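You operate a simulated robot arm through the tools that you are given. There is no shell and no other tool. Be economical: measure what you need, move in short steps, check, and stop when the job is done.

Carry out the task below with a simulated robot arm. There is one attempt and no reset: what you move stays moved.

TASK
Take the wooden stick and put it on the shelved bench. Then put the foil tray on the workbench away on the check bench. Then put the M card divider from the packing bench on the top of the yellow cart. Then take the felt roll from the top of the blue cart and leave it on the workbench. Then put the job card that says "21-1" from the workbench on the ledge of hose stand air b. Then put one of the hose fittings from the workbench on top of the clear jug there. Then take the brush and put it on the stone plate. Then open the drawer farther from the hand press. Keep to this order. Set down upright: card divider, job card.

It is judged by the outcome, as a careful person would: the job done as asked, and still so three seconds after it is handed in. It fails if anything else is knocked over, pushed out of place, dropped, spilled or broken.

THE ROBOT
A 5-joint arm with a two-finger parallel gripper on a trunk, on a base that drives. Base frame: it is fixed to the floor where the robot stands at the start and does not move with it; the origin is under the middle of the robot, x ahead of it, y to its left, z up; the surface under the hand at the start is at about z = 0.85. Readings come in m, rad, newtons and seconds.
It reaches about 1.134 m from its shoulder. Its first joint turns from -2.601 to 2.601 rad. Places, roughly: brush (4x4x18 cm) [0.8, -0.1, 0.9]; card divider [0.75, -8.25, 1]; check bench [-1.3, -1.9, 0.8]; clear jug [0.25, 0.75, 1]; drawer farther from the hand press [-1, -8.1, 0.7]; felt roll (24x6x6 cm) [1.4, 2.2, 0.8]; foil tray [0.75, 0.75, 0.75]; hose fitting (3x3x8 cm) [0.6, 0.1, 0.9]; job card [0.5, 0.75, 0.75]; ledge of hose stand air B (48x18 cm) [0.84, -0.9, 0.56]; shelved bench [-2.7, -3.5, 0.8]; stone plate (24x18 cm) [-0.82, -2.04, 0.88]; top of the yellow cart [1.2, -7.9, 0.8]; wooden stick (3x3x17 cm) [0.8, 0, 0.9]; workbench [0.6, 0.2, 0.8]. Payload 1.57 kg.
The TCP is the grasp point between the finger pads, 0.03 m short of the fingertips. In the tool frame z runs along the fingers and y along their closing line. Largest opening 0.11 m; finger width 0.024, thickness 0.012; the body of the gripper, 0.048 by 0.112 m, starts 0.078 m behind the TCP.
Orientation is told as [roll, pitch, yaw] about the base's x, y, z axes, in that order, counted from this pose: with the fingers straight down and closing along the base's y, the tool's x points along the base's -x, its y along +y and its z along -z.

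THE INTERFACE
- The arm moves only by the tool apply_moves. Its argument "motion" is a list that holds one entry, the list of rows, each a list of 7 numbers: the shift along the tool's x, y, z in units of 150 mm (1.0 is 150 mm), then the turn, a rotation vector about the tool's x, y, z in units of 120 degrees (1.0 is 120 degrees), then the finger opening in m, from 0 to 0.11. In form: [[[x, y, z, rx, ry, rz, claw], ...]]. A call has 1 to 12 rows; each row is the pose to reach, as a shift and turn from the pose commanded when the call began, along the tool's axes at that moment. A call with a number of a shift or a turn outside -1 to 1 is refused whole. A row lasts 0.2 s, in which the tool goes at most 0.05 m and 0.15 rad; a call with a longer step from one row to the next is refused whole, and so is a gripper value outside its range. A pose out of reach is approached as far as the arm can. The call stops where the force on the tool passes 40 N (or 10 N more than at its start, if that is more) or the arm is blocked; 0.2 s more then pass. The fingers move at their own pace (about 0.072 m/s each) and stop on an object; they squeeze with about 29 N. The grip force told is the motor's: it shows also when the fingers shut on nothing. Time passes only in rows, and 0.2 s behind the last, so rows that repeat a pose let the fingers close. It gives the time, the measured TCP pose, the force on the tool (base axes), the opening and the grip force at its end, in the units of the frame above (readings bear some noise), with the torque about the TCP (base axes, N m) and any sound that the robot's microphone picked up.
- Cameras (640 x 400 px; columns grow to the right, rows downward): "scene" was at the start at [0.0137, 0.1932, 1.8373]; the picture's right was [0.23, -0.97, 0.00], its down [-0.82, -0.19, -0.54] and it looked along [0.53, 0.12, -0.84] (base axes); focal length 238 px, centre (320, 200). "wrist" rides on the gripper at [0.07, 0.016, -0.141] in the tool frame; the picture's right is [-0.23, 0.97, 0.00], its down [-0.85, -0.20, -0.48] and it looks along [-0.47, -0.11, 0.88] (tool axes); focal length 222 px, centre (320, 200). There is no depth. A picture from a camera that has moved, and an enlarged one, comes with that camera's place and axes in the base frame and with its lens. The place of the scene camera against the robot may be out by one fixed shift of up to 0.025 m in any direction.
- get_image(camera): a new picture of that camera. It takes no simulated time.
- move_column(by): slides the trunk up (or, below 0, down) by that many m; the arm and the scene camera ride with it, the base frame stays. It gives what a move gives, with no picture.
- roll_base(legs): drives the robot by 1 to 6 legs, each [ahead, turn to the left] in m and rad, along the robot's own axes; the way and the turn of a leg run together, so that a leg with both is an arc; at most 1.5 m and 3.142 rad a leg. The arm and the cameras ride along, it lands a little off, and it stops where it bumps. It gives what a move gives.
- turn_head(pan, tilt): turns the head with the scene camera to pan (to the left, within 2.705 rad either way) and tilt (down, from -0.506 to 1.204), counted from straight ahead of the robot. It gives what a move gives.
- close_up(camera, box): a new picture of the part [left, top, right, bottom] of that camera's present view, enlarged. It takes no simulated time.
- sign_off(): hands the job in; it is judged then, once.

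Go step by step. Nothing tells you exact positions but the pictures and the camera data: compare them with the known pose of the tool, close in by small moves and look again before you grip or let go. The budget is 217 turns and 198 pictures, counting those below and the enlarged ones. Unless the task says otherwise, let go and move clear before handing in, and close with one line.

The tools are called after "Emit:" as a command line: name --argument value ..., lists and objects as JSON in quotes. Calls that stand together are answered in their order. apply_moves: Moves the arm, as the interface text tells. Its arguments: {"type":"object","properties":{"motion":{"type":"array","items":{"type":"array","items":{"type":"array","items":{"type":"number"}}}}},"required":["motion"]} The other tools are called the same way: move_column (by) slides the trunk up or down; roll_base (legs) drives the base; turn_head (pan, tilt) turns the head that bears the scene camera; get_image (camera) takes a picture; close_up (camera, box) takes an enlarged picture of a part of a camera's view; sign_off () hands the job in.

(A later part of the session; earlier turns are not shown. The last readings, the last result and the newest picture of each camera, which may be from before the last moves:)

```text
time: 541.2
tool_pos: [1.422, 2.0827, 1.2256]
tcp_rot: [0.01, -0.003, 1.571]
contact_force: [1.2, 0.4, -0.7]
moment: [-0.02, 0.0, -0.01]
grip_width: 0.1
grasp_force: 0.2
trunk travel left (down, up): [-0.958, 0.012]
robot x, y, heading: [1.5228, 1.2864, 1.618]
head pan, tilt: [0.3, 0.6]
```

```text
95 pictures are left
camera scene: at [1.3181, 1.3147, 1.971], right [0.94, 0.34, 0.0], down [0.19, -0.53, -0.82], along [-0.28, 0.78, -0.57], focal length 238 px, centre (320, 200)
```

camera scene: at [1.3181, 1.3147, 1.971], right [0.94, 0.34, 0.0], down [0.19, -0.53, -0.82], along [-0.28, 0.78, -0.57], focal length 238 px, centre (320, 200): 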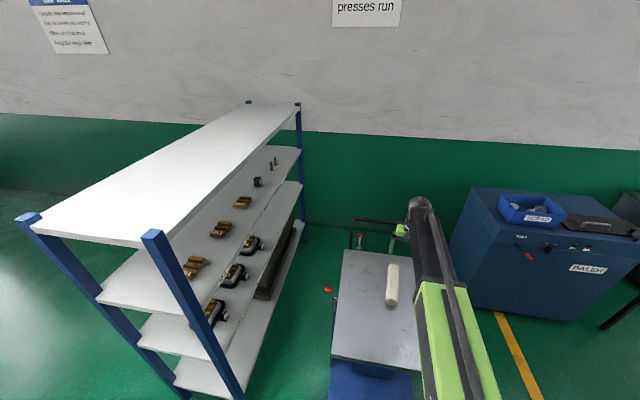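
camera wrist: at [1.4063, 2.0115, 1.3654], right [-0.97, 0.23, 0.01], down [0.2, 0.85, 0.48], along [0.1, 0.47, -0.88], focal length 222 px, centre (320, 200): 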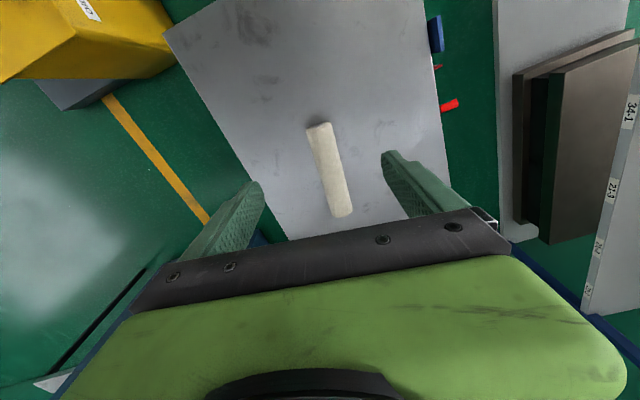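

Emit:
apply_moves --motion '[[[-0.25, 0, 0, 0, 0, -0.03, 0.1], [-0.5, 0, 0, 0, 0, -0.03, 0.1], [-0.75, 0, 0, 0, 0, -0.03, 0.1], [-1, 0, 0, 0, 0, -0.03, 0.1], [-1, 0, 0, 0, 0, -0.03, 0.1]]]'

Emit:
move_column --by -0.25

Emit:
get_image --camera "wrist"

```text
time: 542.4
tool_pos: [1.4218, 2.2294, 1.2261]
tcp_rot: [0.012, -0.006, 1.635]
contact_force: [0.4, -0.9, 0.3]
moment: [0.0, 0.03, -0.02]
grip_width: 0.1001
grasp_force: 0.0
trunk travel left (down, up): [-0.958, 0.012]
robot x, y, heading: [1.5243, 1.288, 1.617]
head pan, tilt: [0.3, 0.6]
```

```text
time: 545.0
tool_pos: [1.422, 2.2285, 0.9744]
tcp_rot: [0.012, -0.006, 1.635]
contact_force: [-0.4, -0.2, -0.1]
moment: [-0.02, -0.01, -0.02]
grip_width: 0.1
grasp_force: 0.1
trunk travel left (down, up): [-0.708, 0.262]
robot x, y, heading: [1.5242, 1.2903, 1.618]
head pan, tilt: [0.3, 0.6]
```

```text
94 pictures are left
camera wrist: at [1.411, 2.1567, 1.1157], right [-0.99, 0.17, 0.01], down [0.15, 0.86, 0.48], along [0.07, 0.48, -0.88], focal length 222 px, centre (320, 200)
```

wrist: 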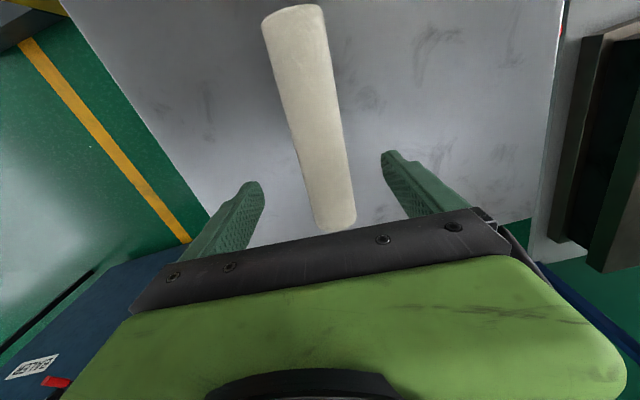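

Emit:
move_column --by -0.13

Emit:
get_image --camera "wrist"

```text
time: 546.4
tool_pos: [1.4228, 2.2291, 0.8517]
tcp_rot: [0.007, -0.013, 1.637]
contact_force: [-1.1, -3.4, 33.6]
moment: [-0.36, -1.79, -0.01]
grip_width: 0.0983
grasp_force: 0.1
trunk travel left (down, up): [-0.58, 0.39]
robot x, y, heading: [1.5233, 1.2877, 1.62]
head pan, tilt: [0.3, 0.6]
stopped: the force on the tool passed its limit at 54 N (the readings are from after the stop); the commanded pose is now the measured one
```

```text
93 pictures are left
camera wrist: at [1.4113, 2.155, 0.9903], right [-0.99, 0.16, 0.01], down [0.15, 0.86, 0.49], along [0.07, 0.48, -0.87], focal length 222 px, centre (320, 200)
```

wrist: 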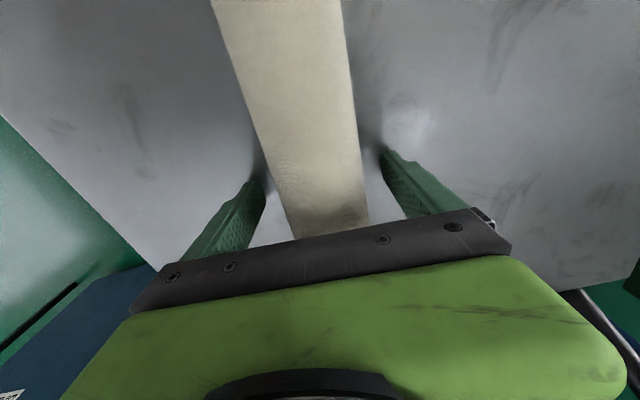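

Fingertips touch the cart top (z≈0.82). I ease up slightly and grip.

Emit:
move_column --by 0.006

Emit:
apply_moves --motion '[[[0, 0, 0, 0, 0, 0, 0.07], [0, 0, 0, 0, 0, 0, 0.03], [0, 0, 0, 0, 0, 0, 0.02], [0, 0, 0, 0, 0, 0, 0.02]]]'

Emit:
move_column --by 0.06

Emit:
get_image --camera "wrist"

```text
time: 547.0
tool_pos: [1.4213, 2.2319, 0.8515]
tcp_rot: [0.007, -0.012, 1.635]
contact_force: [0.8, 0.5, -0.4]
moment: [-0.02, -0.02, -0.01]
grip_width: 0.1
grasp_force: 0.1
trunk travel left (down, up): [-0.586, 0.384]
robot x, y, heading: [1.523, 1.2874, 1.615]
head pan, tilt: [0.3, 0.6]
```

```text
time: 548.0
tool_pos: [1.4212, 2.2306, 0.8528]
tcp_rot: [0.006, -0.012, 1.635]
contact_force: [-2.8, -0.1, 0.7]
moment: [0.06, 0.01, -0.01]
grip_width: 0.0595
grasp_force: 28.8
trunk travel left (down, up): [-0.586, 0.384]
robot x, y, heading: [1.5221, 1.2873, 1.616]
head pan, tilt: [0.3, 0.6]
```

```text
time: 549.0
tool_pos: [1.4224, 2.2317, 0.9119]
tcp_rot: [0.006, -0.01, 1.636]
contact_force: [0.1, -0.8, -4.5]
moment: [0.06, -0.01, -0.03]
grip_width: 0.0597
grasp_force: 29.5
trunk travel left (down, up): [-0.646, 0.324]
robot x, y, heading: [1.5228, 1.2865, 1.624]
head pan, tilt: [0.3, 0.6]
```

```text
92 pictures are left
camera wrist: at [1.4111, 2.1585, 1.0525], right [-0.99, 0.16, 0.01], down [0.15, 0.86, 0.49], along [0.07, 0.48, -0.87], focal length 222 px, centre (320, 200)
```

wrist: 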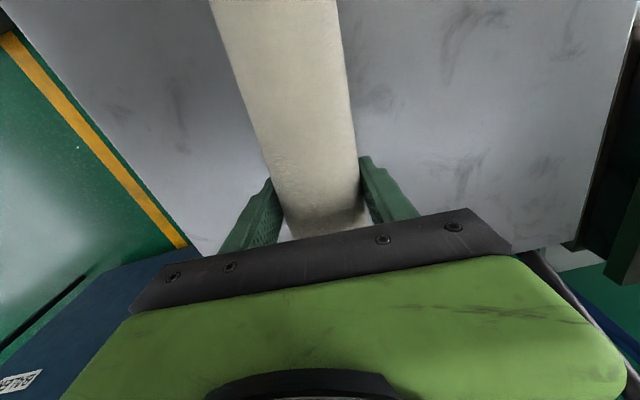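

Felt roll held. I raise it, back away and turn to face the workbench from the east.

Emit:
move_column --by 0.29

Emit:
roll_base --legs '[[-0.9, 0], [0, 1.52]]'

Emit:
turn_head --pan 0 --tilt 0.85

Emit:
get_image --camera "scene"

Emit:
get_image --camera "wrist"

```text
time: 551.9
tool_pos: [1.4219, 2.2314, 1.2025]
tcp_rot: [0.006, -0.011, 1.636]
contact_force: [-0.6, -0.5, -3.9]
moment: [0.02, -0.01, 0.0]
grip_width: 0.0594
grasp_force: 29.0
trunk travel left (down, up): [-0.936, 0.034]
robot x, y, heading: [1.5205, 1.2907, 1.619]
head pan, tilt: [0.3, 0.6]
```

```text
time: 560.4
tool_pos: [0.6153, 0.3378, 1.2021]
tcp_rot: [0.005, -0.01, 3.131]
contact_force: [-0.7, -1.2, -4.5]
moment: [0.12, 0.0, 0.04]
grip_width: 0.0591
grasp_force: 29.1
trunk travel left (down, up): [-0.936, 0.034]
robot x, y, heading: [1.5634, 0.3654, 3.108]
head pan, tilt: [0.3, 0.6]
```

```text
time: 561.2
tool_pos: [0.6144, 0.3403, 1.2008]
tcp_rot: [0.007, -0.011, 3.129]
contact_force: [0.1, -0.6, -3.9]
moment: [0.05, 0.05, 0.02]
grip_width: 0.0592
grasp_force: 29.8
trunk travel left (down, up): [-0.936, 0.034]
robot x, y, heading: [1.5611, 0.3627, 3.109]
head pan, tilt: [0.0, 0.85]
```

```text
91 pictures are left
camera scene: at [1.5166, 0.188, 1.9279], right [0.03, 1.0, 0.0], down [0.75, -0.02, -0.66], along [-0.66, 0.02, -0.75], focal length 238 px, centre (320, 200)
```

scene: 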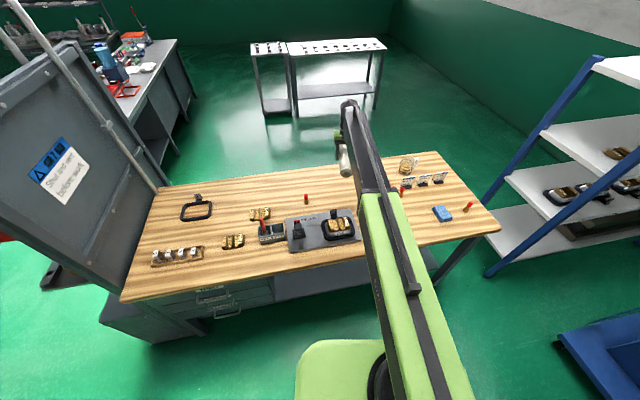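

```text
90 pictures are left
camera wrist: at [0.6866, 0.323, 1.3428], right [-0.24, -0.97, 0.01], down [-0.85, 0.21, 0.49], along [-0.47, 0.11, -0.87], focal length 222 px, centre (320, 200)
```

wrist: 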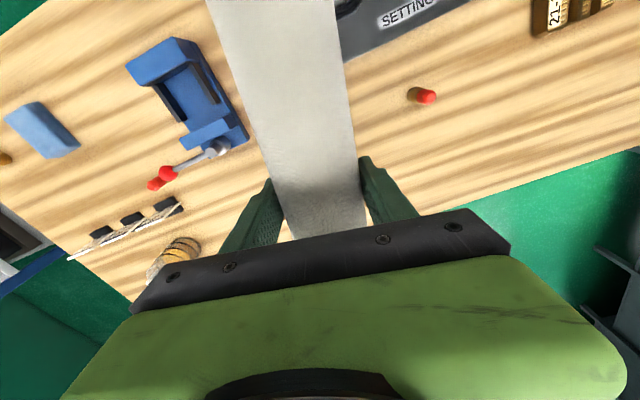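

Emit:
roll_base --legs '[[0.13, 0]]'

Emit:
move_column --by -0.27

Emit:
get_image --camera "wrist"

Emit:
get_image --camera "scene"

```text
time: 562.5
tool_pos: [0.4831, 0.3463, 1.2001]
tcp_rot: [0.008, -0.01, 3.131]
contact_force: [-0.4, 0.6, -5.2]
moment: [0.01, 0.0, -0.02]
grip_width: 0.0594
grasp_force: 28.7
trunk travel left (down, up): [-0.936, 0.034]
robot x, y, heading: [1.4321, 0.3647, 3.109]
head pan, tilt: [0.0, 0.85]
```

```text
time: 565.2
tool_pos: [0.4849, 0.345, 0.9329]
tcp_rot: [0.006, -0.01, 3.131]
contact_force: [-0.1, 0.2, -4.3]
moment: [0.03, 0.05, 0.01]
grip_width: 0.0591
grasp_force: 29.4
trunk travel left (down, up): [-0.666, 0.304]
robot x, y, heading: [1.4309, 0.3636, 3.111]
head pan, tilt: [0.0, 0.85]
```

```text
89 pictures are left
camera wrist: at [0.556, 0.3281, 1.0727], right [-0.24, -0.97, 0.01], down [-0.85, 0.21, 0.49], along [-0.47, 0.11, -0.87], focal length 222 px, centre (320, 200)
```

wrist: 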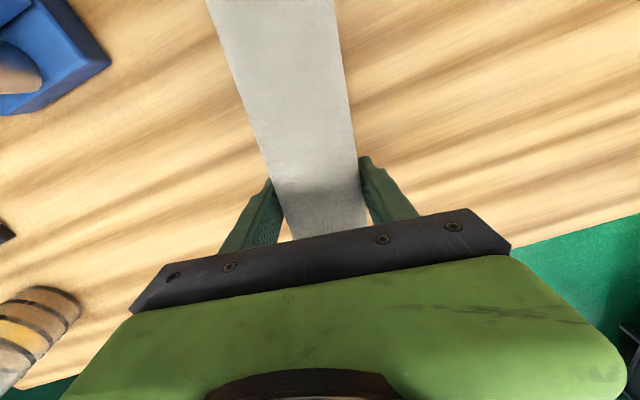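

```text
88 pictures are left
camera scene: at [1.386, 0.1935, 1.658], right [0.03, 1.0, 0.0], down [0.75, -0.03, -0.66], along [-0.66, 0.02, -0.75], focal length 238 px, centre (320, 200)
```

scene: 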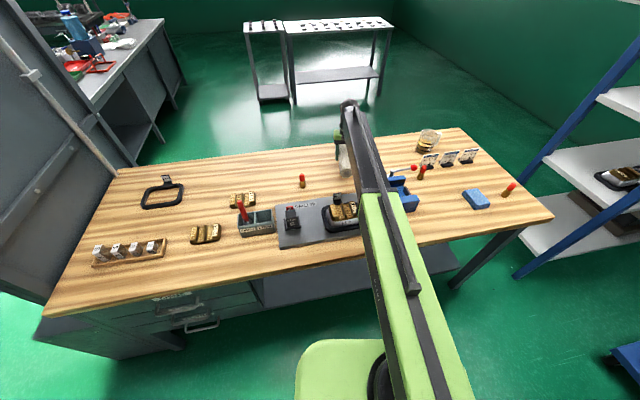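

Emit:
move_column --by -0.045

Emit:
move_column --by -0.007

```text
time: 566.1
tool_pos: [0.4845, 0.3441, 0.8876]
tcp_rot: [0.007, -0.01, 3.13]
contact_force: [-0.2, -0.1, -4.0]
moment: [-0.02, 0.03, 0.0]
grip_width: 0.0591
grasp_force: 29.3
trunk travel left (down, up): [-0.621, 0.349]
robot x, y, heading: [1.4321, 0.3636, 3.111]
head pan, tilt: [0.0, 0.85]
```

```text
time: 566.7
tool_pos: [0.4854, 0.346, 0.8814]
tcp_rot: [0.007, -0.016, 3.131]
contact_force: [-13.6, 0.1, 23.9]
moment: [0.26, 0.44, -0.21]
grip_width: 0.0593
grasp_force: 28.7
trunk travel left (down, up): [-0.614, 0.356]
robot x, y, heading: [1.4324, 0.3686, 3.113]
head pan, tilt: [0.0, 0.85]
```

Emit:
move_column --by 0.003

Emit:
apply_moves --motion '[[[0, 0, 0, 0, 0, 0, 0.066], [0, 0, 0, 0, 0, 0, 0.07], [0, 0, 0, 0, 0, 0, 0.08], [0, 0, 0, 0, 0, 0, 0.09], [0, 0, 0, 0, 0, 0, 0.09]]]'

Emit:
move_column --by 0.3

Emit:
get_image --camera "wrist"

```text
time: 567.2
tool_pos: [0.486, 0.3453, 0.8833]
tcp_rot: [0.005, -0.011, 3.132]
contact_force: [-0.1, 0.4, -4.1]
moment: [0.02, -0.01, -0.03]
grip_width: 0.0592
grasp_force: 29.0
trunk travel left (down, up): [-0.617, 0.353]
robot x, y, heading: [1.4338, 0.3691, 3.111]
head pan, tilt: [0.0, 0.85]
```

```text
time: 568.4
tool_pos: [0.4852, 0.3452, 0.8825]
tcp_rot: [0.006, -0.01, 3.13]
contact_force: [-0.7, 0.1, 0.3]
moment: [0.0, 0.0, -0.04]
grip_width: 0.0899
grasp_force: 0.1
trunk travel left (down, up): [-0.617, 0.353]
robot x, y, heading: [1.4329, 0.3649, 3.111]
head pan, tilt: [0.0, 0.85]
```

```text
time: 571.4
tool_pos: [0.4846, 0.3448, 1.1819]
tcp_rot: [0.007, -0.013, 3.131]
contact_force: [0.3, 0.8, 0.5]
moment: [-0.01, 0.02, 0.03]
grip_width: 0.0899
grasp_force: 0.0
trunk travel left (down, up): [-0.917, 0.053]
robot x, y, heading: [1.429, 0.3674, 3.105]
head pan, tilt: [0.0, 0.85]
```

```text
87 pictures are left
camera wrist: at [0.5563, 0.3281, 1.3239], right [-0.24, -0.97, 0.01], down [-0.85, 0.21, 0.49], along [-0.47, 0.11, -0.87], focal length 222 px, centre (320, 200)
```

wrist: 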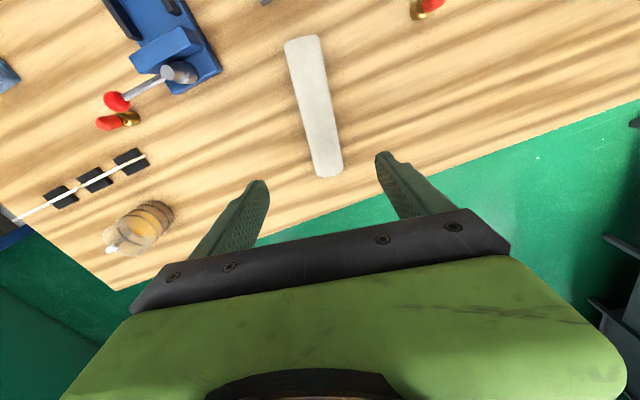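

Felt roll lies on the workbench. Now I shift north along the east side to the job cards.

Emit:
roll_base --legs '[[-0.25, 0], [0, -1.53], [0.65, 0], [0, 1.56], [0.3, 0]]'

Emit:
get_image --camera "wrist"

Emit:
get_image --camera "scene"

```text
time: 585.9
tool_pos: [0.4248, 0.9463, 1.1828]
tcp_rot: [0.006, -0.011, -3.085]
contact_force: [0.0, -0.1, 0.1]
moment: [-0.01, -0.01, -0.04]
grip_width: 0.0899
grasp_force: 0.1
trunk travel left (down, up): [-0.917, 0.053]
robot x, y, heading: [1.3708, 1.0268, -3.118]
head pan, tilt: [0.0, 0.85]
```

```text
86 pictures are left
camera wrist: at [0.4957, 0.9344, 1.3234], right [-0.17, -0.98, 0.01], down [-0.86, 0.15, 0.49], along [-0.48, 0.08, -0.87], focal length 222 px, centre (320, 200)
```

wrist: 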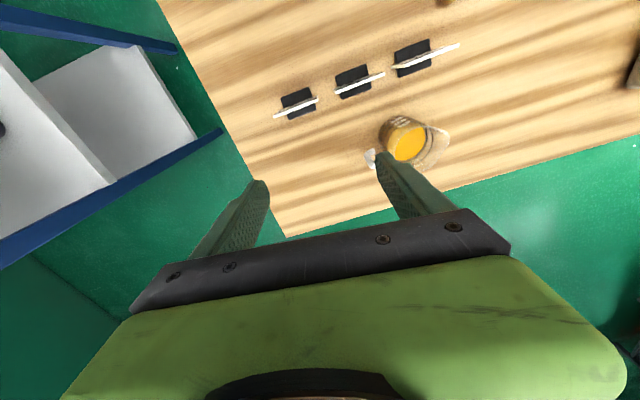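

```text
85 pictures are left
camera scene: at [1.3308, 0.8503, 1.9089], right [-0.02, 1.0, 0.0], down [0.75, 0.02, -0.66], along [-0.66, -0.01, -0.75], focal length 238 px, centre (320, 200)
```

scene: 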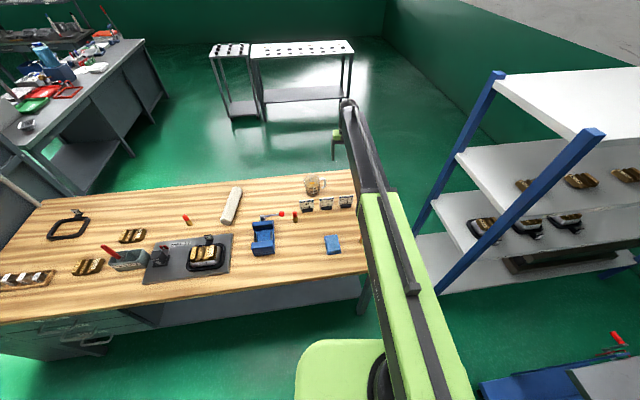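

Emit:
apply_moves --motion '[[[0.018, -0.02, 0, 0, 0, 0.0572, 0.05], [0.037, -0.039, 0, 0, 0, 0.1143, 0.05], [0.055, -0.058, 0, 0, 0, 0.1715, 0.05], [0.073, -0.078, 0, 0, 0, 0.2287, 0.05], [0.092, -0.098, 0, 0, 0, 0.2858, 0.05], [0.11, -0.117, 0, 0, 0, 0.343, 0.05], [0.128, -0.137, 0, 0, 0, 0.4, 0.05], [0.147, -0.156, 0, 0, 0, 0.4573, 0.05], [0.165, -0.176, 0, 0, 0, 0.5145, 0.05], [0.183, -0.195, 0, 0, 0, 0.5717, 0.05], [0.202, -0.215, 0, 0, 0, 0.6288, 0.05], [0.22, -0.234, 0, 0, 0, 0.686, 0.05]]]'

Emit:
move_column --by -0.12

Emit:
get_image --camera "wrist"

Emit:
close_up --camera "scene" --box '[280, 120, 400, 220]'

```text
time: 588.5
tool_pos: [0.455, 0.9838, 1.1836]
tcp_rot: [0.012, 0.007, 1.76]
contact_force: [0.7, -0.5, -0.4]
moment: [0.0, -0.02, 0.01]
grip_width: 0.0502
grasp_force: 0.0
trunk travel left (down, up): [-0.917, 0.053]
robot x, y, heading: [1.3634, 1.0262, -3.119]
head pan, tilt: [0.0, 0.85]
```

```text
time: 590.0
tool_pos: [0.4563, 0.9826, 1.064]
tcp_rot: [0.013, 0.004, 1.763]
contact_force: [-0.2, 0.0, -0.5]
moment: [0.0, -0.02, -0.02]
grip_width: 0.0502
grasp_force: 0.1
trunk travel left (down, up): [-0.797, 0.173]
robot x, y, heading: [1.3695, 1.0266, -3.128]
head pan, tilt: [0.0, 0.85]
```

```text
84 pictures are left
camera wrist: at [0.4542, 0.9119, 1.2053], right [-1.0, 0.04, 0.01], down [0.04, 0.88, 0.47], along [0.01, 0.47, -0.88], focal length 222 px, centre (320, 200)
```

wrist: 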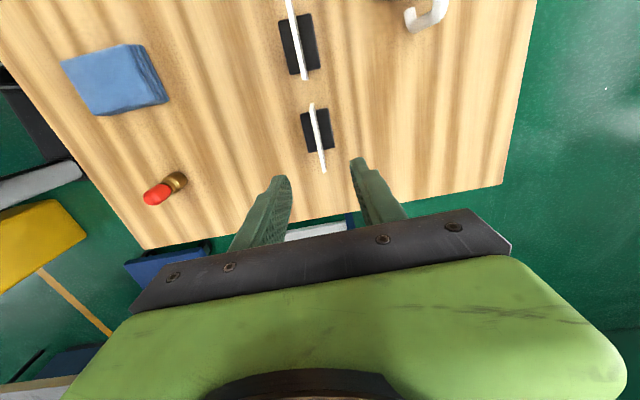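

```text
4.00 times, centred on (340, 170) of scene
camera zoom: at [1.3321, 0.8508, 1.789], right [-0.02, 1.0, 0.0], down [0.75, 0.02, -0.66], along [-0.66, -0.01, -0.75], focal length 953 px, centre (240, 320)
```

zoom: 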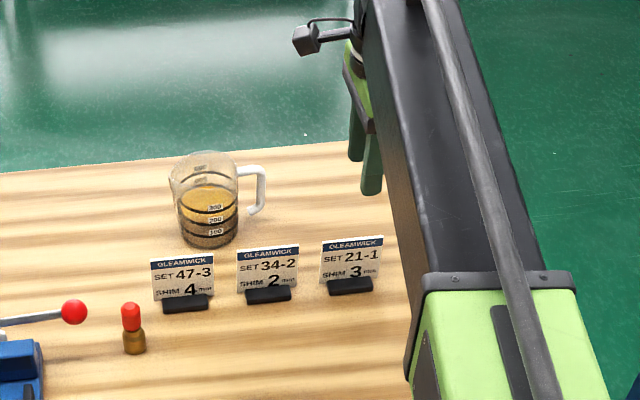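

The 21-1 card is confirmed as the northmost; the hand is aligned over it. I go down and grip.

Emit:
move_column --by -0.1

Emit:
get_image --camera "wrist"

```text
time: 591.3
tool_pos: [0.4547, 0.9835, 0.9635]
tcp_rot: [0.012, 0.005, 1.76]
contact_force: [-0.5, 0.4, -0.3]
moment: [0.01, -0.03, -0.04]
grip_width: 0.0501
grasp_force: 0.1
trunk travel left (down, up): [-0.697, 0.273]
robot x, y, heading: [1.3695, 1.0305, -3.118]
head pan, tilt: [0.0, 0.85]
```

```text
82 pictures are left
camera wrist: at [0.4542, 0.9119, 1.1053], right [-1.0, 0.04, 0.01], down [0.04, 0.88, 0.47], along [0.01, 0.47, -0.88], focal length 222 px, centre (320, 200)
```

wrist: 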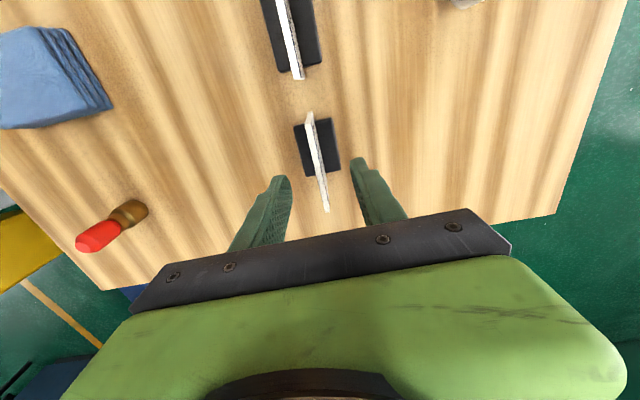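

Emit:
move_column --by -0.046

Emit:
apply_moves --motion '[[[0, 0, 0, 0, 0, 0, 0.02], [0, 0, 0, 0, 0, 0, 0.0], [0, 0, 0, 0, 0, 0, 0.0], [0, 0, 0, 0, 0, 0, 0.0]]]'

Emit:
get_image --camera "wrist"

Emit:
move_column --by 0.05

Emit:
get_image --camera "wrist"

```text
time: 592.2
tool_pos: [0.4562, 0.9834, 0.9173]
tcp_rot: [0.012, 0.004, 1.761]
contact_force: [0.8, 0.1, 0.2]
moment: [0.01, -0.01, -0.01]
grip_width: 0.05
grasp_force: 0.0
trunk travel left (down, up): [-0.651, 0.319]
robot x, y, heading: [1.3701, 1.0277, -3.117]
head pan, tilt: [0.0, 0.85]
```

```text
time: 593.2
tool_pos: [0.4556, 0.9837, 0.9181]
tcp_rot: [0.012, 0.005, 1.762]
contact_force: [0.0, 0.3, 2.2]
moment: [0.07, -0.09, -0.04]
grip_width: 0.0044
grasp_force: 24.8
trunk travel left (down, up): [-0.651, 0.319]
robot x, y, heading: [1.3714, 1.026, -3.119]
head pan, tilt: [0.0, 0.85]
```

```text
81 pictures are left
camera wrist: at [0.4544, 0.9118, 1.0595], right [-1.0, 0.04, 0.01], down [0.04, 0.88, 0.47], along [0.01, 0.47, -0.88], focal length 222 px, centre (320, 200)
```

wrist: 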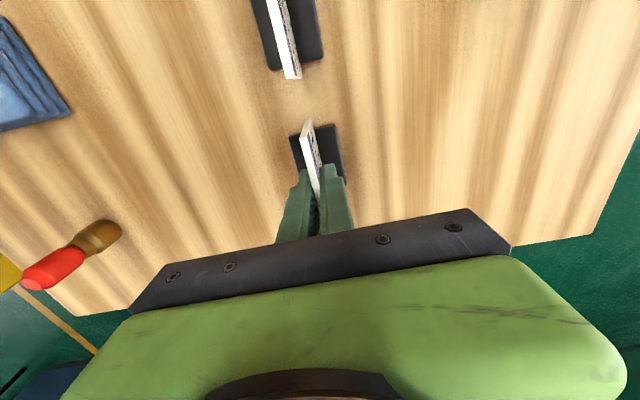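

```text
time: 594.1
tool_pos: [0.4561, 0.9836, 0.9669]
tcp_rot: [0.013, 0.006, 1.761]
contact_force: [0.1, 0.9, -0.7]
moment: [-0.01, 0.02, 0.02]
grip_width: 0.0045
grasp_force: 25.5
trunk travel left (down, up): [-0.701, 0.269]
robot x, y, heading: [1.3702, 1.0267, -3.118]
head pan, tilt: [0.0, 0.85]
```

```text
80 pictures are left
camera wrist: at [0.454, 0.9118, 1.1091], right [-1.0, 0.04, 0.01], down [0.04, 0.88, 0.47], along [0.01, 0.47, -0.88], focal length 222 px, centre (320, 200)
```

wrist: 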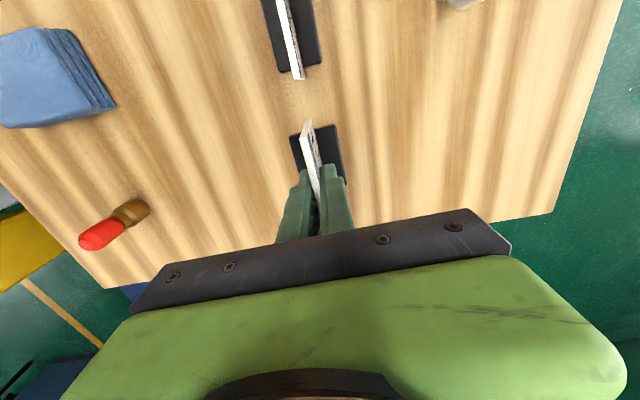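

The card with its base is held. I raise it and drive round to the south side of the AIR B stand.

Emit:
move_column --by 0.25

Emit:
roll_base --legs '[[-0.4, 0], [0, 1.55], [1.4, 0], [1.35, 0], [0, -1.4], [1.0, 0]]'

Emit:
turn_head --pan -1.5 --tilt 0.75

Emit:
get_image --camera "scene"

Emit:
get_image --camera "wrist"

```text
time: 596.7
tool_pos: [0.4553, 0.9845, 1.2173]
tcp_rot: [0.011, 0.004, 1.76]
contact_force: [0.0, 0.8, 0.1]
moment: [0.0, 0.01, -0.03]
grip_width: 0.0042
grasp_force: 25.4
trunk travel left (down, up): [-0.951, 0.019]
robot x, y, heading: [1.3633, 1.0284, -3.119]
head pan, tilt: [0.0, 0.85]
```

```text
time: 624.2
tool_pos: [-0.0725, -2.1897, 1.2176]
tcp_rot: [0.011, 0.005, 1.971]
contact_force: [0.1, -0.2, -1.2]
moment: [-0.02, -0.03, -0.01]
grip_width: 0.0044
grasp_force: 24.8
trunk travel left (down, up): [-0.951, 0.019]
robot x, y, heading: [0.8109, -1.9598, -2.917]
head pan, tilt: [0.0, 0.85]
```

```text
time: 625.8
tool_pos: [-0.0738, -2.19, 1.2179]
tcp_rot: [0.012, 0.004, 1.969]
contact_force: [0.2, 0.6, -0.4]
moment: [0.02, 0.02, 0.01]
grip_width: 0.0043
grasp_force: 24.9
trunk travel left (down, up): [-0.951, 0.019]
robot x, y, heading: [0.8098, -1.959, -2.916]
head pan, tilt: [-1.499, 0.75]
```

```text
79 pictures are left
camera scene: at [0.8619, -2.0408, 1.951], right [0.96, 0.29, 0.0], down [0.2, -0.65, -0.73], along [-0.21, 0.7, -0.68], focal length 238 px, centre (320, 200)
```

scene: 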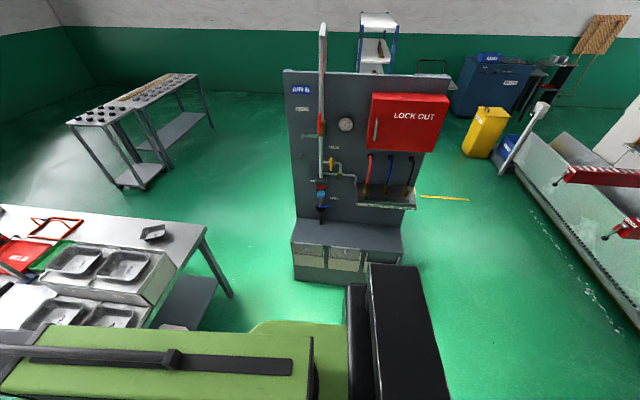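

```text
78 pictures are left
camera wrist: at [-0.0596, -2.2606, 1.3592], right [-0.99, -0.17, 0.01], down [-0.14, 0.87, 0.47], along [-0.09, 0.46, -0.88], focal length 222 px, centre (320, 200)
```

wrist: 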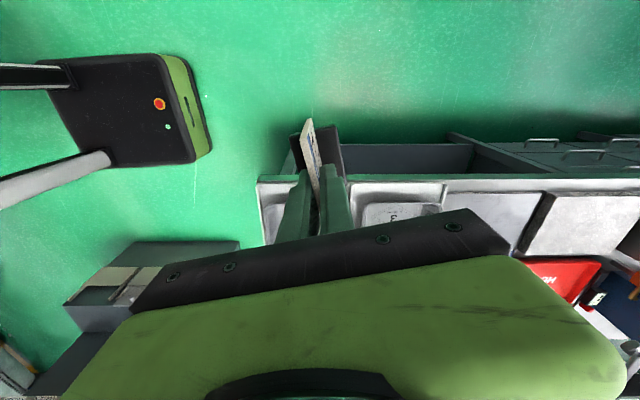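

Emit:
close_up --camera "scene" --box '[270, 130, 450, 290]'

```text
2.50 times, centred on (360, 210) of scene
camera zoom: at [0.8619, -2.0408, 1.951], right [0.96, 0.29, 0.0], down [0.2, -0.65, -0.73], along [-0.21, 0.7, -0.68], focal length 595 px, centre (220, 175)
```

zoom: 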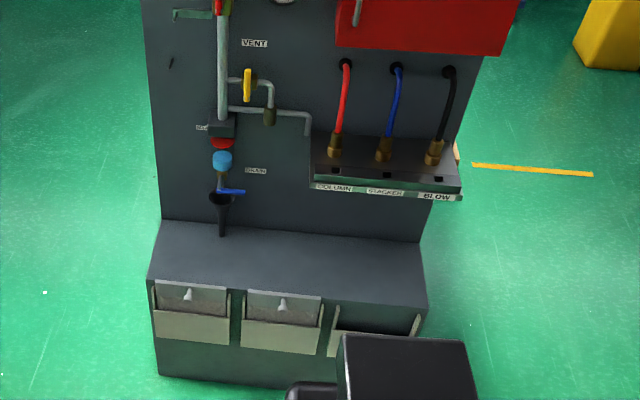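

The ledge is the low cabinet top; the free spot is between the drain spout and the manifold, near [0.65, −0.98]. I line up facing north.

Emit:
roll_base --legs '[[0.1, 0], [0, -1.782]]'

Emit:
turn_head --pan 0 --tilt 0.85

Emit:
get_image --camera "scene"

Emit:
get_image --camera "wrist"

```text
time: 631.2
tool_pos: [0.6579, -1.0674, 1.2158]
tcp_rot: [0.009, 0.006, 0.203]
contact_force: [0.6, -0.3, -2.2]
moment: [0.0, -0.08, -0.01]
grip_width: 0.0043
grasp_force: 25.0
trunk travel left (down, up): [-0.951, 0.019]
robot x, y, heading: [0.7293, -1.9819, 1.61]
head pan, tilt: [-1.499, 0.75]
```

```text
time: 632.8
tool_pos: [0.6576, -1.0673, 1.2173]
tcp_rot: [0.012, 0.006, 0.204]
contact_force: [1.7, -0.9, -0.8]
moment: [-0.01, 0.02, -0.02]
grip_width: 0.0043
grasp_force: 25.1
trunk travel left (down, up): [-0.951, 0.019]
robot x, y, heading: [0.7253, -1.9816, 1.607]
head pan, tilt: [0.0, 0.85]
```

```text
76 pictures are left
camera scene: at [0.5492, -1.9578, 1.943], right [1.0, 0.04, 0.0], down [0.03, -0.75, -0.66], along [-0.02, 0.66, -0.75], focal length 238 px, centre (320, 200)
```

scene: 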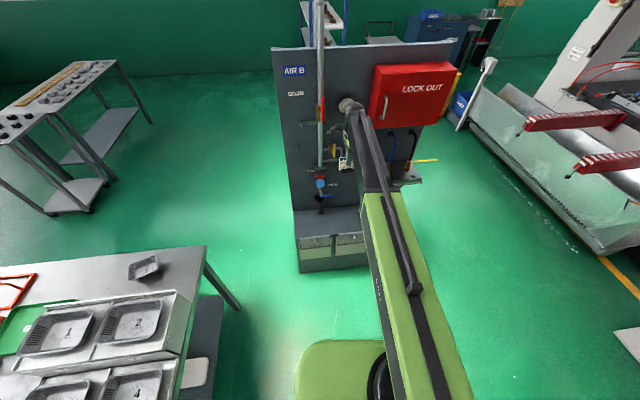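

```text
75 pictures are left
camera wrist: at [0.5876, -1.0689, 1.3592], right [0.03, 1.0, 0.01], down [0.88, -0.03, 0.47], along [0.47, 0.0, -0.88], focal length 222 px, centre (320, 200)
```

wrist: 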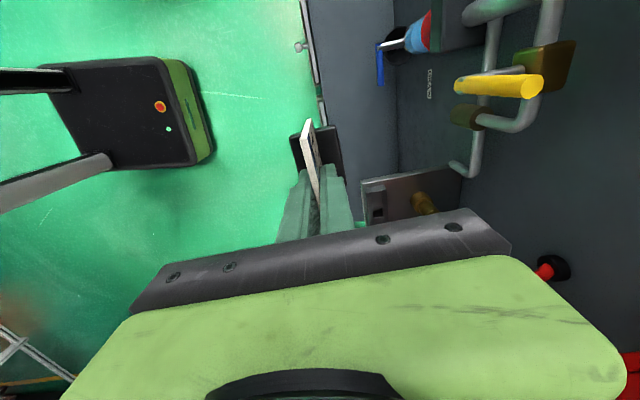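

Emit:
roll_base --legs '[[0.08, 0]]'

Emit:
get_image --camera "wrist"

Emit:
move_column --by -0.25

Emit:
get_image --camera "wrist"

Emit:
close_up --camera "scene" --box '[260, 60, 460, 260]'

```text
time: 633.9
tool_pos: [0.6521, -0.9867, 1.2162]
tcp_rot: [0.01, 0.007, 0.206]
contact_force: [-0.4, -0.1, -1.6]
moment: [-0.03, -0.04, -0.01]
grip_width: 0.0045
grasp_force: 24.8
trunk travel left (down, up): [-0.951, 0.019]
robot x, y, heading: [0.7249, -1.9021, 1.607]
head pan, tilt: [0.0, 0.85]
```

```text
74 pictures are left
camera wrist: at [0.5814, -0.9863, 1.3578], right [0.02, 1.0, 0.01], down [0.88, -0.02, 0.47], along [0.47, 0.0, -0.88], focal length 222 px, centre (320, 200)
```

wrist: 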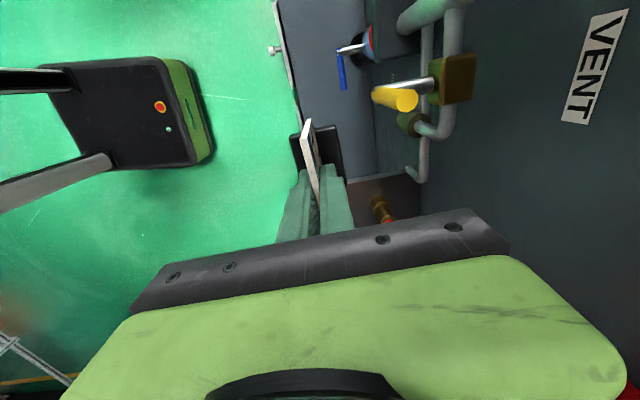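

```text
time: 636.5
tool_pos: [0.6524, -0.987, 0.9677]
tcp_rot: [0.014, 0.006, 0.205]
contact_force: [0.4, 0.0, -0.2]
moment: [0.02, 0.0, 0.02]
grip_width: 0.0044
grasp_force: 25.2
trunk travel left (down, up): [-0.701, 0.269]
robot x, y, heading: [0.7259, -1.8989, 1.612]
head pan, tilt: [0.0, 0.85]
```

```text
73 pictures are left
camera wrist: at [0.5815, -0.9882, 1.1093], right [0.02, 1.0, 0.01], down [0.88, -0.03, 0.47], along [0.47, 0.0, -0.88], focal length 222 px, centre (320, 200)
```

wrist: 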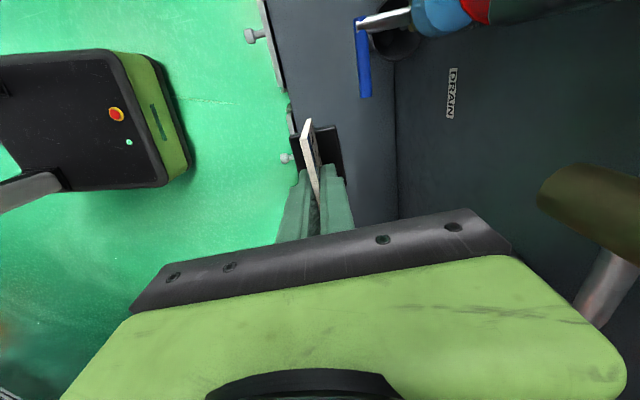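

```text
2.00 times, centred on (360, 160) of scene
camera zoom: at [0.546, -1.8768, 1.693], right [1.0, 0.04, 0.0], down [0.03, -0.75, -0.66], along [-0.03, 0.66, -0.75], focal length 476 px, centre (240, 280)
```

zoom: 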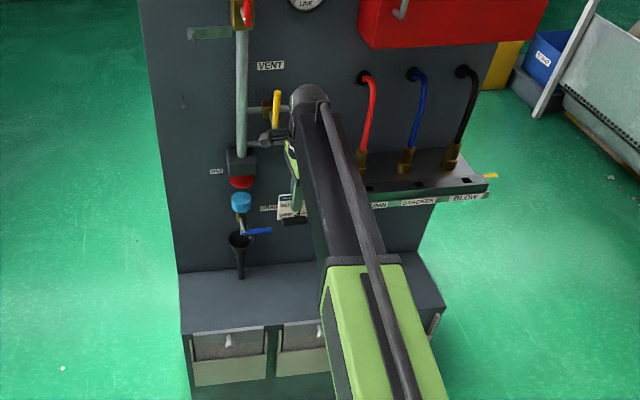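

The blue drain lever is close to the camera's path, so I shift 2 cm east and slightly south before going lower.

Emit:
apply_moves --motion '[[[-0.12, -0.079, 0, 0, 0, 0, 0], [-0.12, -0.079, 0, 0, 0, 0, 0]]]'

Emit:
move_column --by -0.18

Emit:
get_image --camera "wrist"

Emit:
move_column --by -0.12

Emit:
get_image --camera "wrist"

```text
time: 637.1
tool_pos: [0.6713, -0.9929, 0.9668]
tcp_rot: [0.012, 0.005, 0.205]
contact_force: [-0.4, -0.5, -1.3]
moment: [-0.02, -0.02, -0.02]
grip_width: 0.0041
grasp_force: 24.9
trunk travel left (down, up): [-0.701, 0.269]
robot x, y, heading: [0.7251, -1.8985, 1.612]
head pan, tilt: [0.0, 0.85]
```

```text
time: 639.1
tool_pos: [0.6716, -0.9932, 0.787]
tcp_rot: [0.013, 0.004, 0.206]
contact_force: [-0.4, -0.6, 0.0]
moment: [-0.01, -0.01, -0.03]
grip_width: 0.0041
grasp_force: 25.2
trunk travel left (down, up): [-0.521, 0.449]
robot x, y, heading: [0.7202, -1.8958, 1.613]
head pan, tilt: [0.0, 0.85]
```

```text
71 pictures are left
camera wrist: at [0.6011, -0.9943, 0.9293], right [0.02, 1.0, 0.01], down [0.88, -0.03, 0.47], along [0.47, 0.0, -0.88], focal length 222 px, centre (320, 200)
```

wrist: 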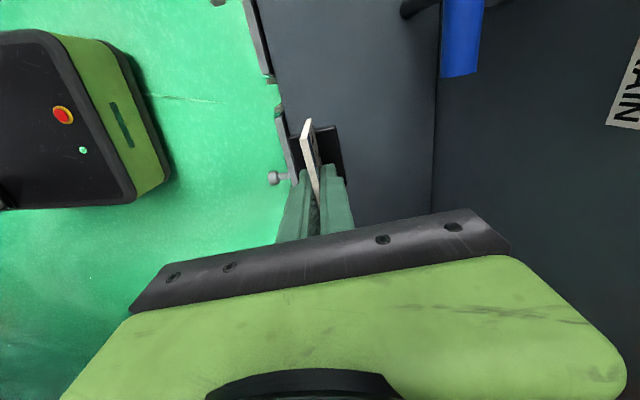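

```text
time: 640.6
tool_pos: [0.6724, -0.9927, 0.6686]
tcp_rot: [0.012, 0.003, 0.207]
contact_force: [0.7, 0.1, -1.2]
moment: [0.0, 0.02, 0.0]
grip_width: 0.0044
grasp_force: 24.8
trunk travel left (down, up): [-0.401, 0.569]
robot x, y, heading: [0.7232, -1.9, 1.606]
head pan, tilt: [0.0, 0.85]
```

```text
70 pictures are left
camera wrist: at [0.6011, -0.9943, 0.8093], right [0.02, 1.0, 0.01], down [0.88, -0.03, 0.47], along [0.47, 0.0, -0.88], focal length 222 px, centre (320, 200)
```

wrist: 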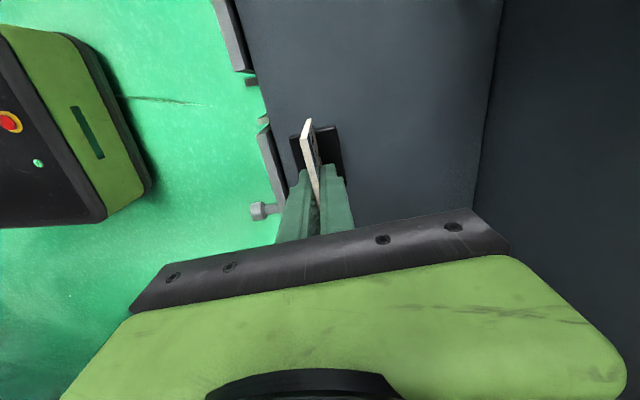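

Emit:
apply_moves --motion '[[[0, 0.1, 0, 0, 0, 0, 0], [0, 0.1, 0, 0, 0, 0, 0]]]'

Emit:
move_column --by -0.033

Emit:
move_column --by -0.006

Emit:
get_image --camera "wrist"

```text
time: 641.2
tool_pos: [0.6682, -0.9783, 0.6679]
tcp_rot: [0.013, 0.004, 0.205]
contact_force: [0.1, -0.3, -0.5]
moment: [0.01, -0.01, -0.02]
grip_width: 0.0043
grasp_force: 25.1
trunk travel left (down, up): [-0.401, 0.569]
robot x, y, heading: [0.7218, -1.9014, 1.608]
head pan, tilt: [0.0, 0.85]
```

```text
time: 642.0
tool_pos: [0.6678, -0.9783, 0.6347]
tcp_rot: [0.011, 0.005, 0.206]
contact_force: [0.6, -0.2, -1.4]
moment: [0.02, -0.03, -0.03]
grip_width: 0.0041
grasp_force: 24.7
trunk travel left (down, up): [-0.368, 0.602]
robot x, y, heading: [0.7218, -1.8978, 1.604]
head pan, tilt: [0.0, 0.85]
```

```text
time: 642.5
tool_pos: [0.6683, -0.9775, 0.6278]
tcp_rot: [0.011, 0.005, 0.207]
contact_force: [-0.5, 0.5, -1.4]
moment: [-0.02, -0.04, -0.02]
grip_width: 0.0045
grasp_force: 25.2
trunk travel left (down, up): [-0.362, 0.608]
robot x, y, heading: [0.7253, -1.8983, 1.609]
head pan, tilt: [0.0, 0.85]
```

```text
69 pictures are left
camera wrist: at [0.5975, -0.9793, 0.7702], right [0.02, 1.0, 0.01], down [0.88, -0.03, 0.47], along [0.47, 0.0, -0.88], focal length 222 px, centre (320, 200)
```

wrist: 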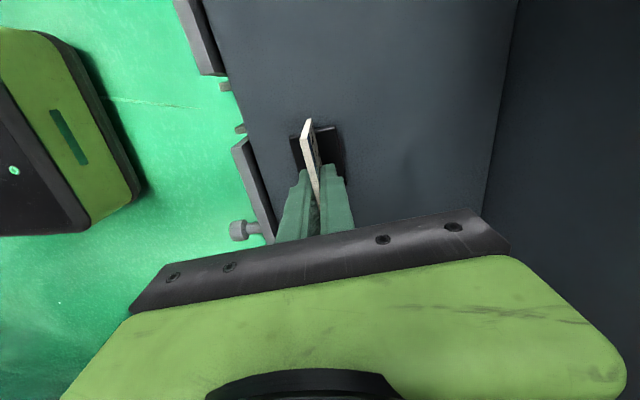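

Emit:
move_column --by -0.004

Emit:
move_column --by -0.004

Emit:
move_column --by -0.004

```text
time: 643.0
tool_pos: [0.6679, -0.9789, 0.6237]
tcp_rot: [0.013, 0.006, 0.206]
contact_force: [-0.3, 0.3, -0.1]
moment: [0.02, -0.01, -0.03]
grip_width: 0.0045
grasp_force: 25.4
trunk travel left (down, up): [-0.358, 0.612]
robot x, y, heading: [0.7228, -1.8977, 1.609]
head pan, tilt: [0.0, 0.85]
```

```text
time: 643.6
tool_pos: [0.6675, -0.9778, 0.6202]
tcp_rot: [0.012, 0.006, 0.205]
contact_force: [-0.2, 0.7, -0.2]
moment: [0.0, 0.01, -0.03]
grip_width: 0.0044
grasp_force: 25.1
trunk travel left (down, up): [-0.354, 0.616]
robot x, y, heading: [0.7263, -1.8949, 1.605]
head pan, tilt: [0.0, 0.85]
```

```text
time: 644.1
tool_pos: [0.6688, -0.9788, 0.6168]
tcp_rot: [0.013, 0.004, 0.207]
contact_force: [0.4, 3.5, 11.2]
moment: [-0.02, -0.02, 0.0]
grip_width: 0.0043
grasp_force: 25.0
trunk travel left (down, up): [-0.35, 0.62]
robot x, y, heading: [0.7259, -1.8986, 1.613]
head pan, tilt: [0.0, 0.85]
```

Contact with the ledge. I release and rise.

Emit:
apply_moves --motion '[[[0, 0, 0, 0, 0, 0, 0.012], [0, 0, 0, 0, 0, 0, 0.03], [0, 0, 0, 0, 0, 0, 0.04], [0, 0, 0, 0, 0, 0, 0.04]]]'

Emit:
move_column --by 0.15

Emit:
get_image --camera "wrist"

```text
time: 645.1
tool_pos: [0.6693, -0.9786, 0.6164]
tcp_rot: [0.013, 0.005, 0.206]
contact_force: [0.6, -1.1, -0.3]
moment: [0.01, -0.01, 0.01]
grip_width: 0.04
grasp_force: 0.1
trunk travel left (down, up): [-0.35, 0.62]
robot x, y, heading: [0.7221, -1.8975, 1.611]
head pan, tilt: [0.0, 0.85]
```

```text
time: 646.8
tool_pos: [0.6677, -0.9786, 0.7657]
tcp_rot: [0.012, 0.005, 0.207]
contact_force: [0.4, -0.8, -0.6]
moment: [-0.02, 0.01, -0.02]
grip_width: 0.04
grasp_force: 0.1
trunk travel left (down, up): [-0.5, 0.47]
robot x, y, heading: [0.7261, -1.8988, 1.61]
head pan, tilt: [0.0, 0.85]
```

```text
68 pictures are left
camera wrist: at [0.5974, -0.9793, 0.9082], right [0.02, 1.0, 0.01], down [0.88, -0.03, 0.47], along [0.47, 0.0, -0.88], focal length 222 px, centre (320, 200)
```

wrist: 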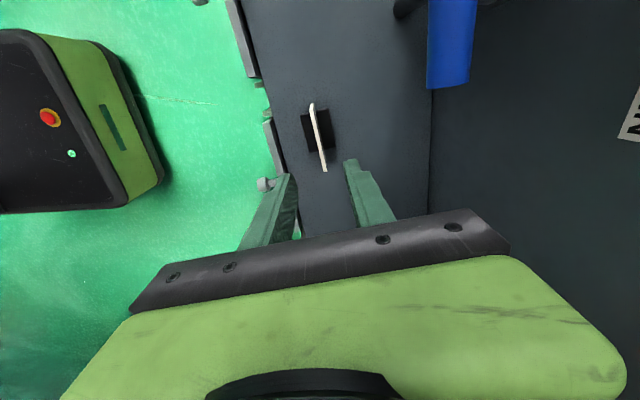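

The card stands upright on the ledge. I back away, raise, and return to the east side of the workbench for the fitting.

Emit:
roll_base --legs '[[-0.3, 0]]'

Emit:
move_column --by 0.44

Emit:
close_up --camera "scene" --box '[260, 60, 460, 260]'

Emit:
roll_base --legs '[[0, -1.095], [1.22, 0], [0, 1.085], [1.25, 0], [1.15, 0], [0, 1.53]]'

Emit:
get_image --camera "scene"

```text
time: 648.9
tool_pos: [0.6777, -1.2824, 0.7657]
tcp_rot: [0.012, 0.006, 0.21]
contact_force: [-0.7, -0.5, -0.3]
moment: [-0.01, 0.01, 0.01]
grip_width: 0.0399
grasp_force: 0.1
trunk travel left (down, up): [-0.5, 0.47]
robot x, y, heading: [0.7365, -2.2041, 1.613]
head pan, tilt: [0.0, 0.85]
```

```text
refused: 0.44 is not a number from -0.4 to 0.4
```

```text
2.00 times, centred on (360, 160) of scene
camera zoom: at [0.5576, -2.1821, 1.4919], right [1.0, 0.04, 0.0], down [0.03, -0.75, -0.66], along [-0.03, 0.66, -0.75], focal length 476 px, centre (240, 280)
```

zoom: 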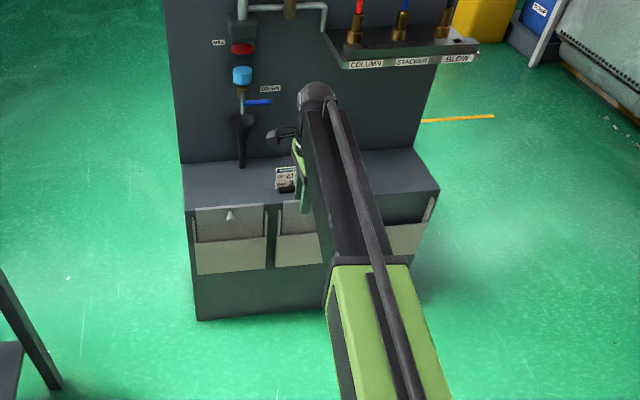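

```text
time: 674.6
tool_pos: [0.9197, 1.0056, 0.7666]
tcp_rot: [-0.004, -0.01, 1.399]
contact_force: [5.1, 2.3, -1.2]
moment: [-0.11, 0.34, -0.06]
grip_width: 0.0395
grasp_force: 0.0
trunk travel left (down, up): [-0.5, 0.47]
robot x, y, heading: [1.7842, 0.7116, 2.782]
head pan, tilt: [0.0, 0.85]
stopped in leg 6: the force on the tool passed its limit at 159 N (the readings are from after the stop); the commanded pose is now the measured one
```

```text
66 pictures are left
camera scene: at [1.6911, 0.5605, 1.4919], right [0.35, 0.94, 0.0], down [0.7, -0.26, -0.66], along [-0.62, 0.23, -0.75], focal length 238 px, centre (320, 200)
```

scene: 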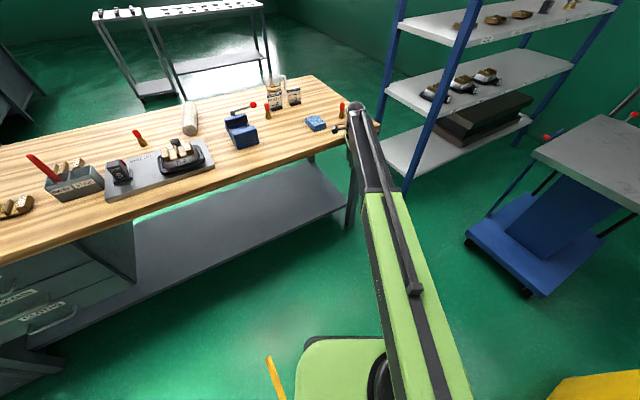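

The column command had been refused, so the hand was low and touched the bench edge. I turn back at once, raise, and inspect.

Emit:
roll_base --legs '[[0, -0.35]]'

Emit:
move_column --by 0.4

Emit:
turn_head --pan 0.35 --tilt 0.75

Emit:
get_image --camera "scene"

Emit:
close_up --camera "scene" --box '[120, 90, 360, 240]'

```text
time: 676.1
tool_pos: [1.0751, 1.2882, 0.7674]
tcp_rot: [-0.004, -0.009, 1.05]
contact_force: [-1.1, 0.1, -0.4]
moment: [-0.05, -0.02, 0.02]
grip_width: 0.04
grasp_force: 0.1
trunk travel left (down, up): [-0.5, 0.47]
robot x, y, heading: [1.795, 0.7171, 2.444]
head pan, tilt: [0.0, 0.85]
```

```text
time: 680.0
tool_pos: [1.075, 1.2874, 1.166]
tcp_rot: [-0.005, -0.012, 1.047]
contact_force: [-0.7, -0.4, -0.4]
moment: [0.01, -0.01, 0.02]
grip_width: 0.0402
grasp_force: 0.1
trunk travel left (down, up): [-0.9, 0.07]
robot x, y, heading: [1.7929, 0.7182, 2.446]
head pan, tilt: [0.0, 0.85]
```

```text
time: 680.8
tool_pos: [1.0743, 1.2881, 1.1658]
tcp_rot: [-0.006, -0.011, 1.048]
contact_force: [-0.2, -0.4, 0.1]
moment: [0.03, -0.01, 0.0]
grip_width: 0.0402
grasp_force: 0.1
trunk travel left (down, up): [-0.9, 0.07]
robot x, y, heading: [1.7885, 0.7159, 2.443]
head pan, tilt: [0.351, 0.75]
```

```text
65 pictures are left
camera scene: at [1.6322, 0.5811, 1.8999], right [0.34, 0.94, 0.0], down [0.64, -0.23, -0.73], along [-0.69, 0.25, -0.68], focal length 238 px, centre (320, 200)
```

scene: 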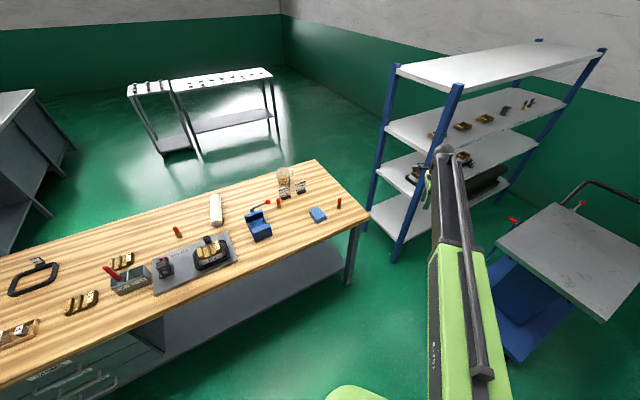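

```text
2.67 times, centred on (240, 165) of scene
camera zoom: at [1.6322, 0.5811, 1.8999], right [0.34, 0.94, 0.0], down [0.64, -0.23, -0.73], along [-0.69, 0.25, -0.68], focal length 635 px, centre (533, 293)
```

zoom: 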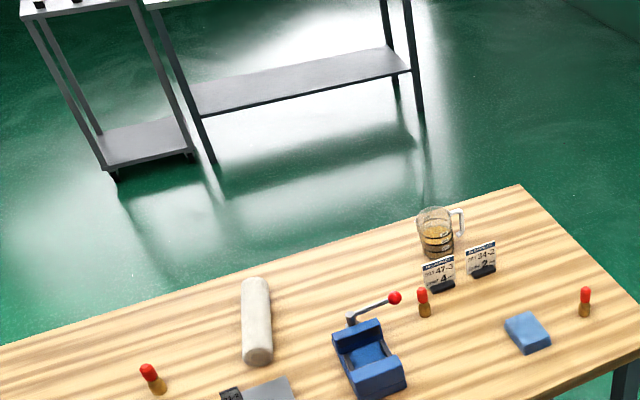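

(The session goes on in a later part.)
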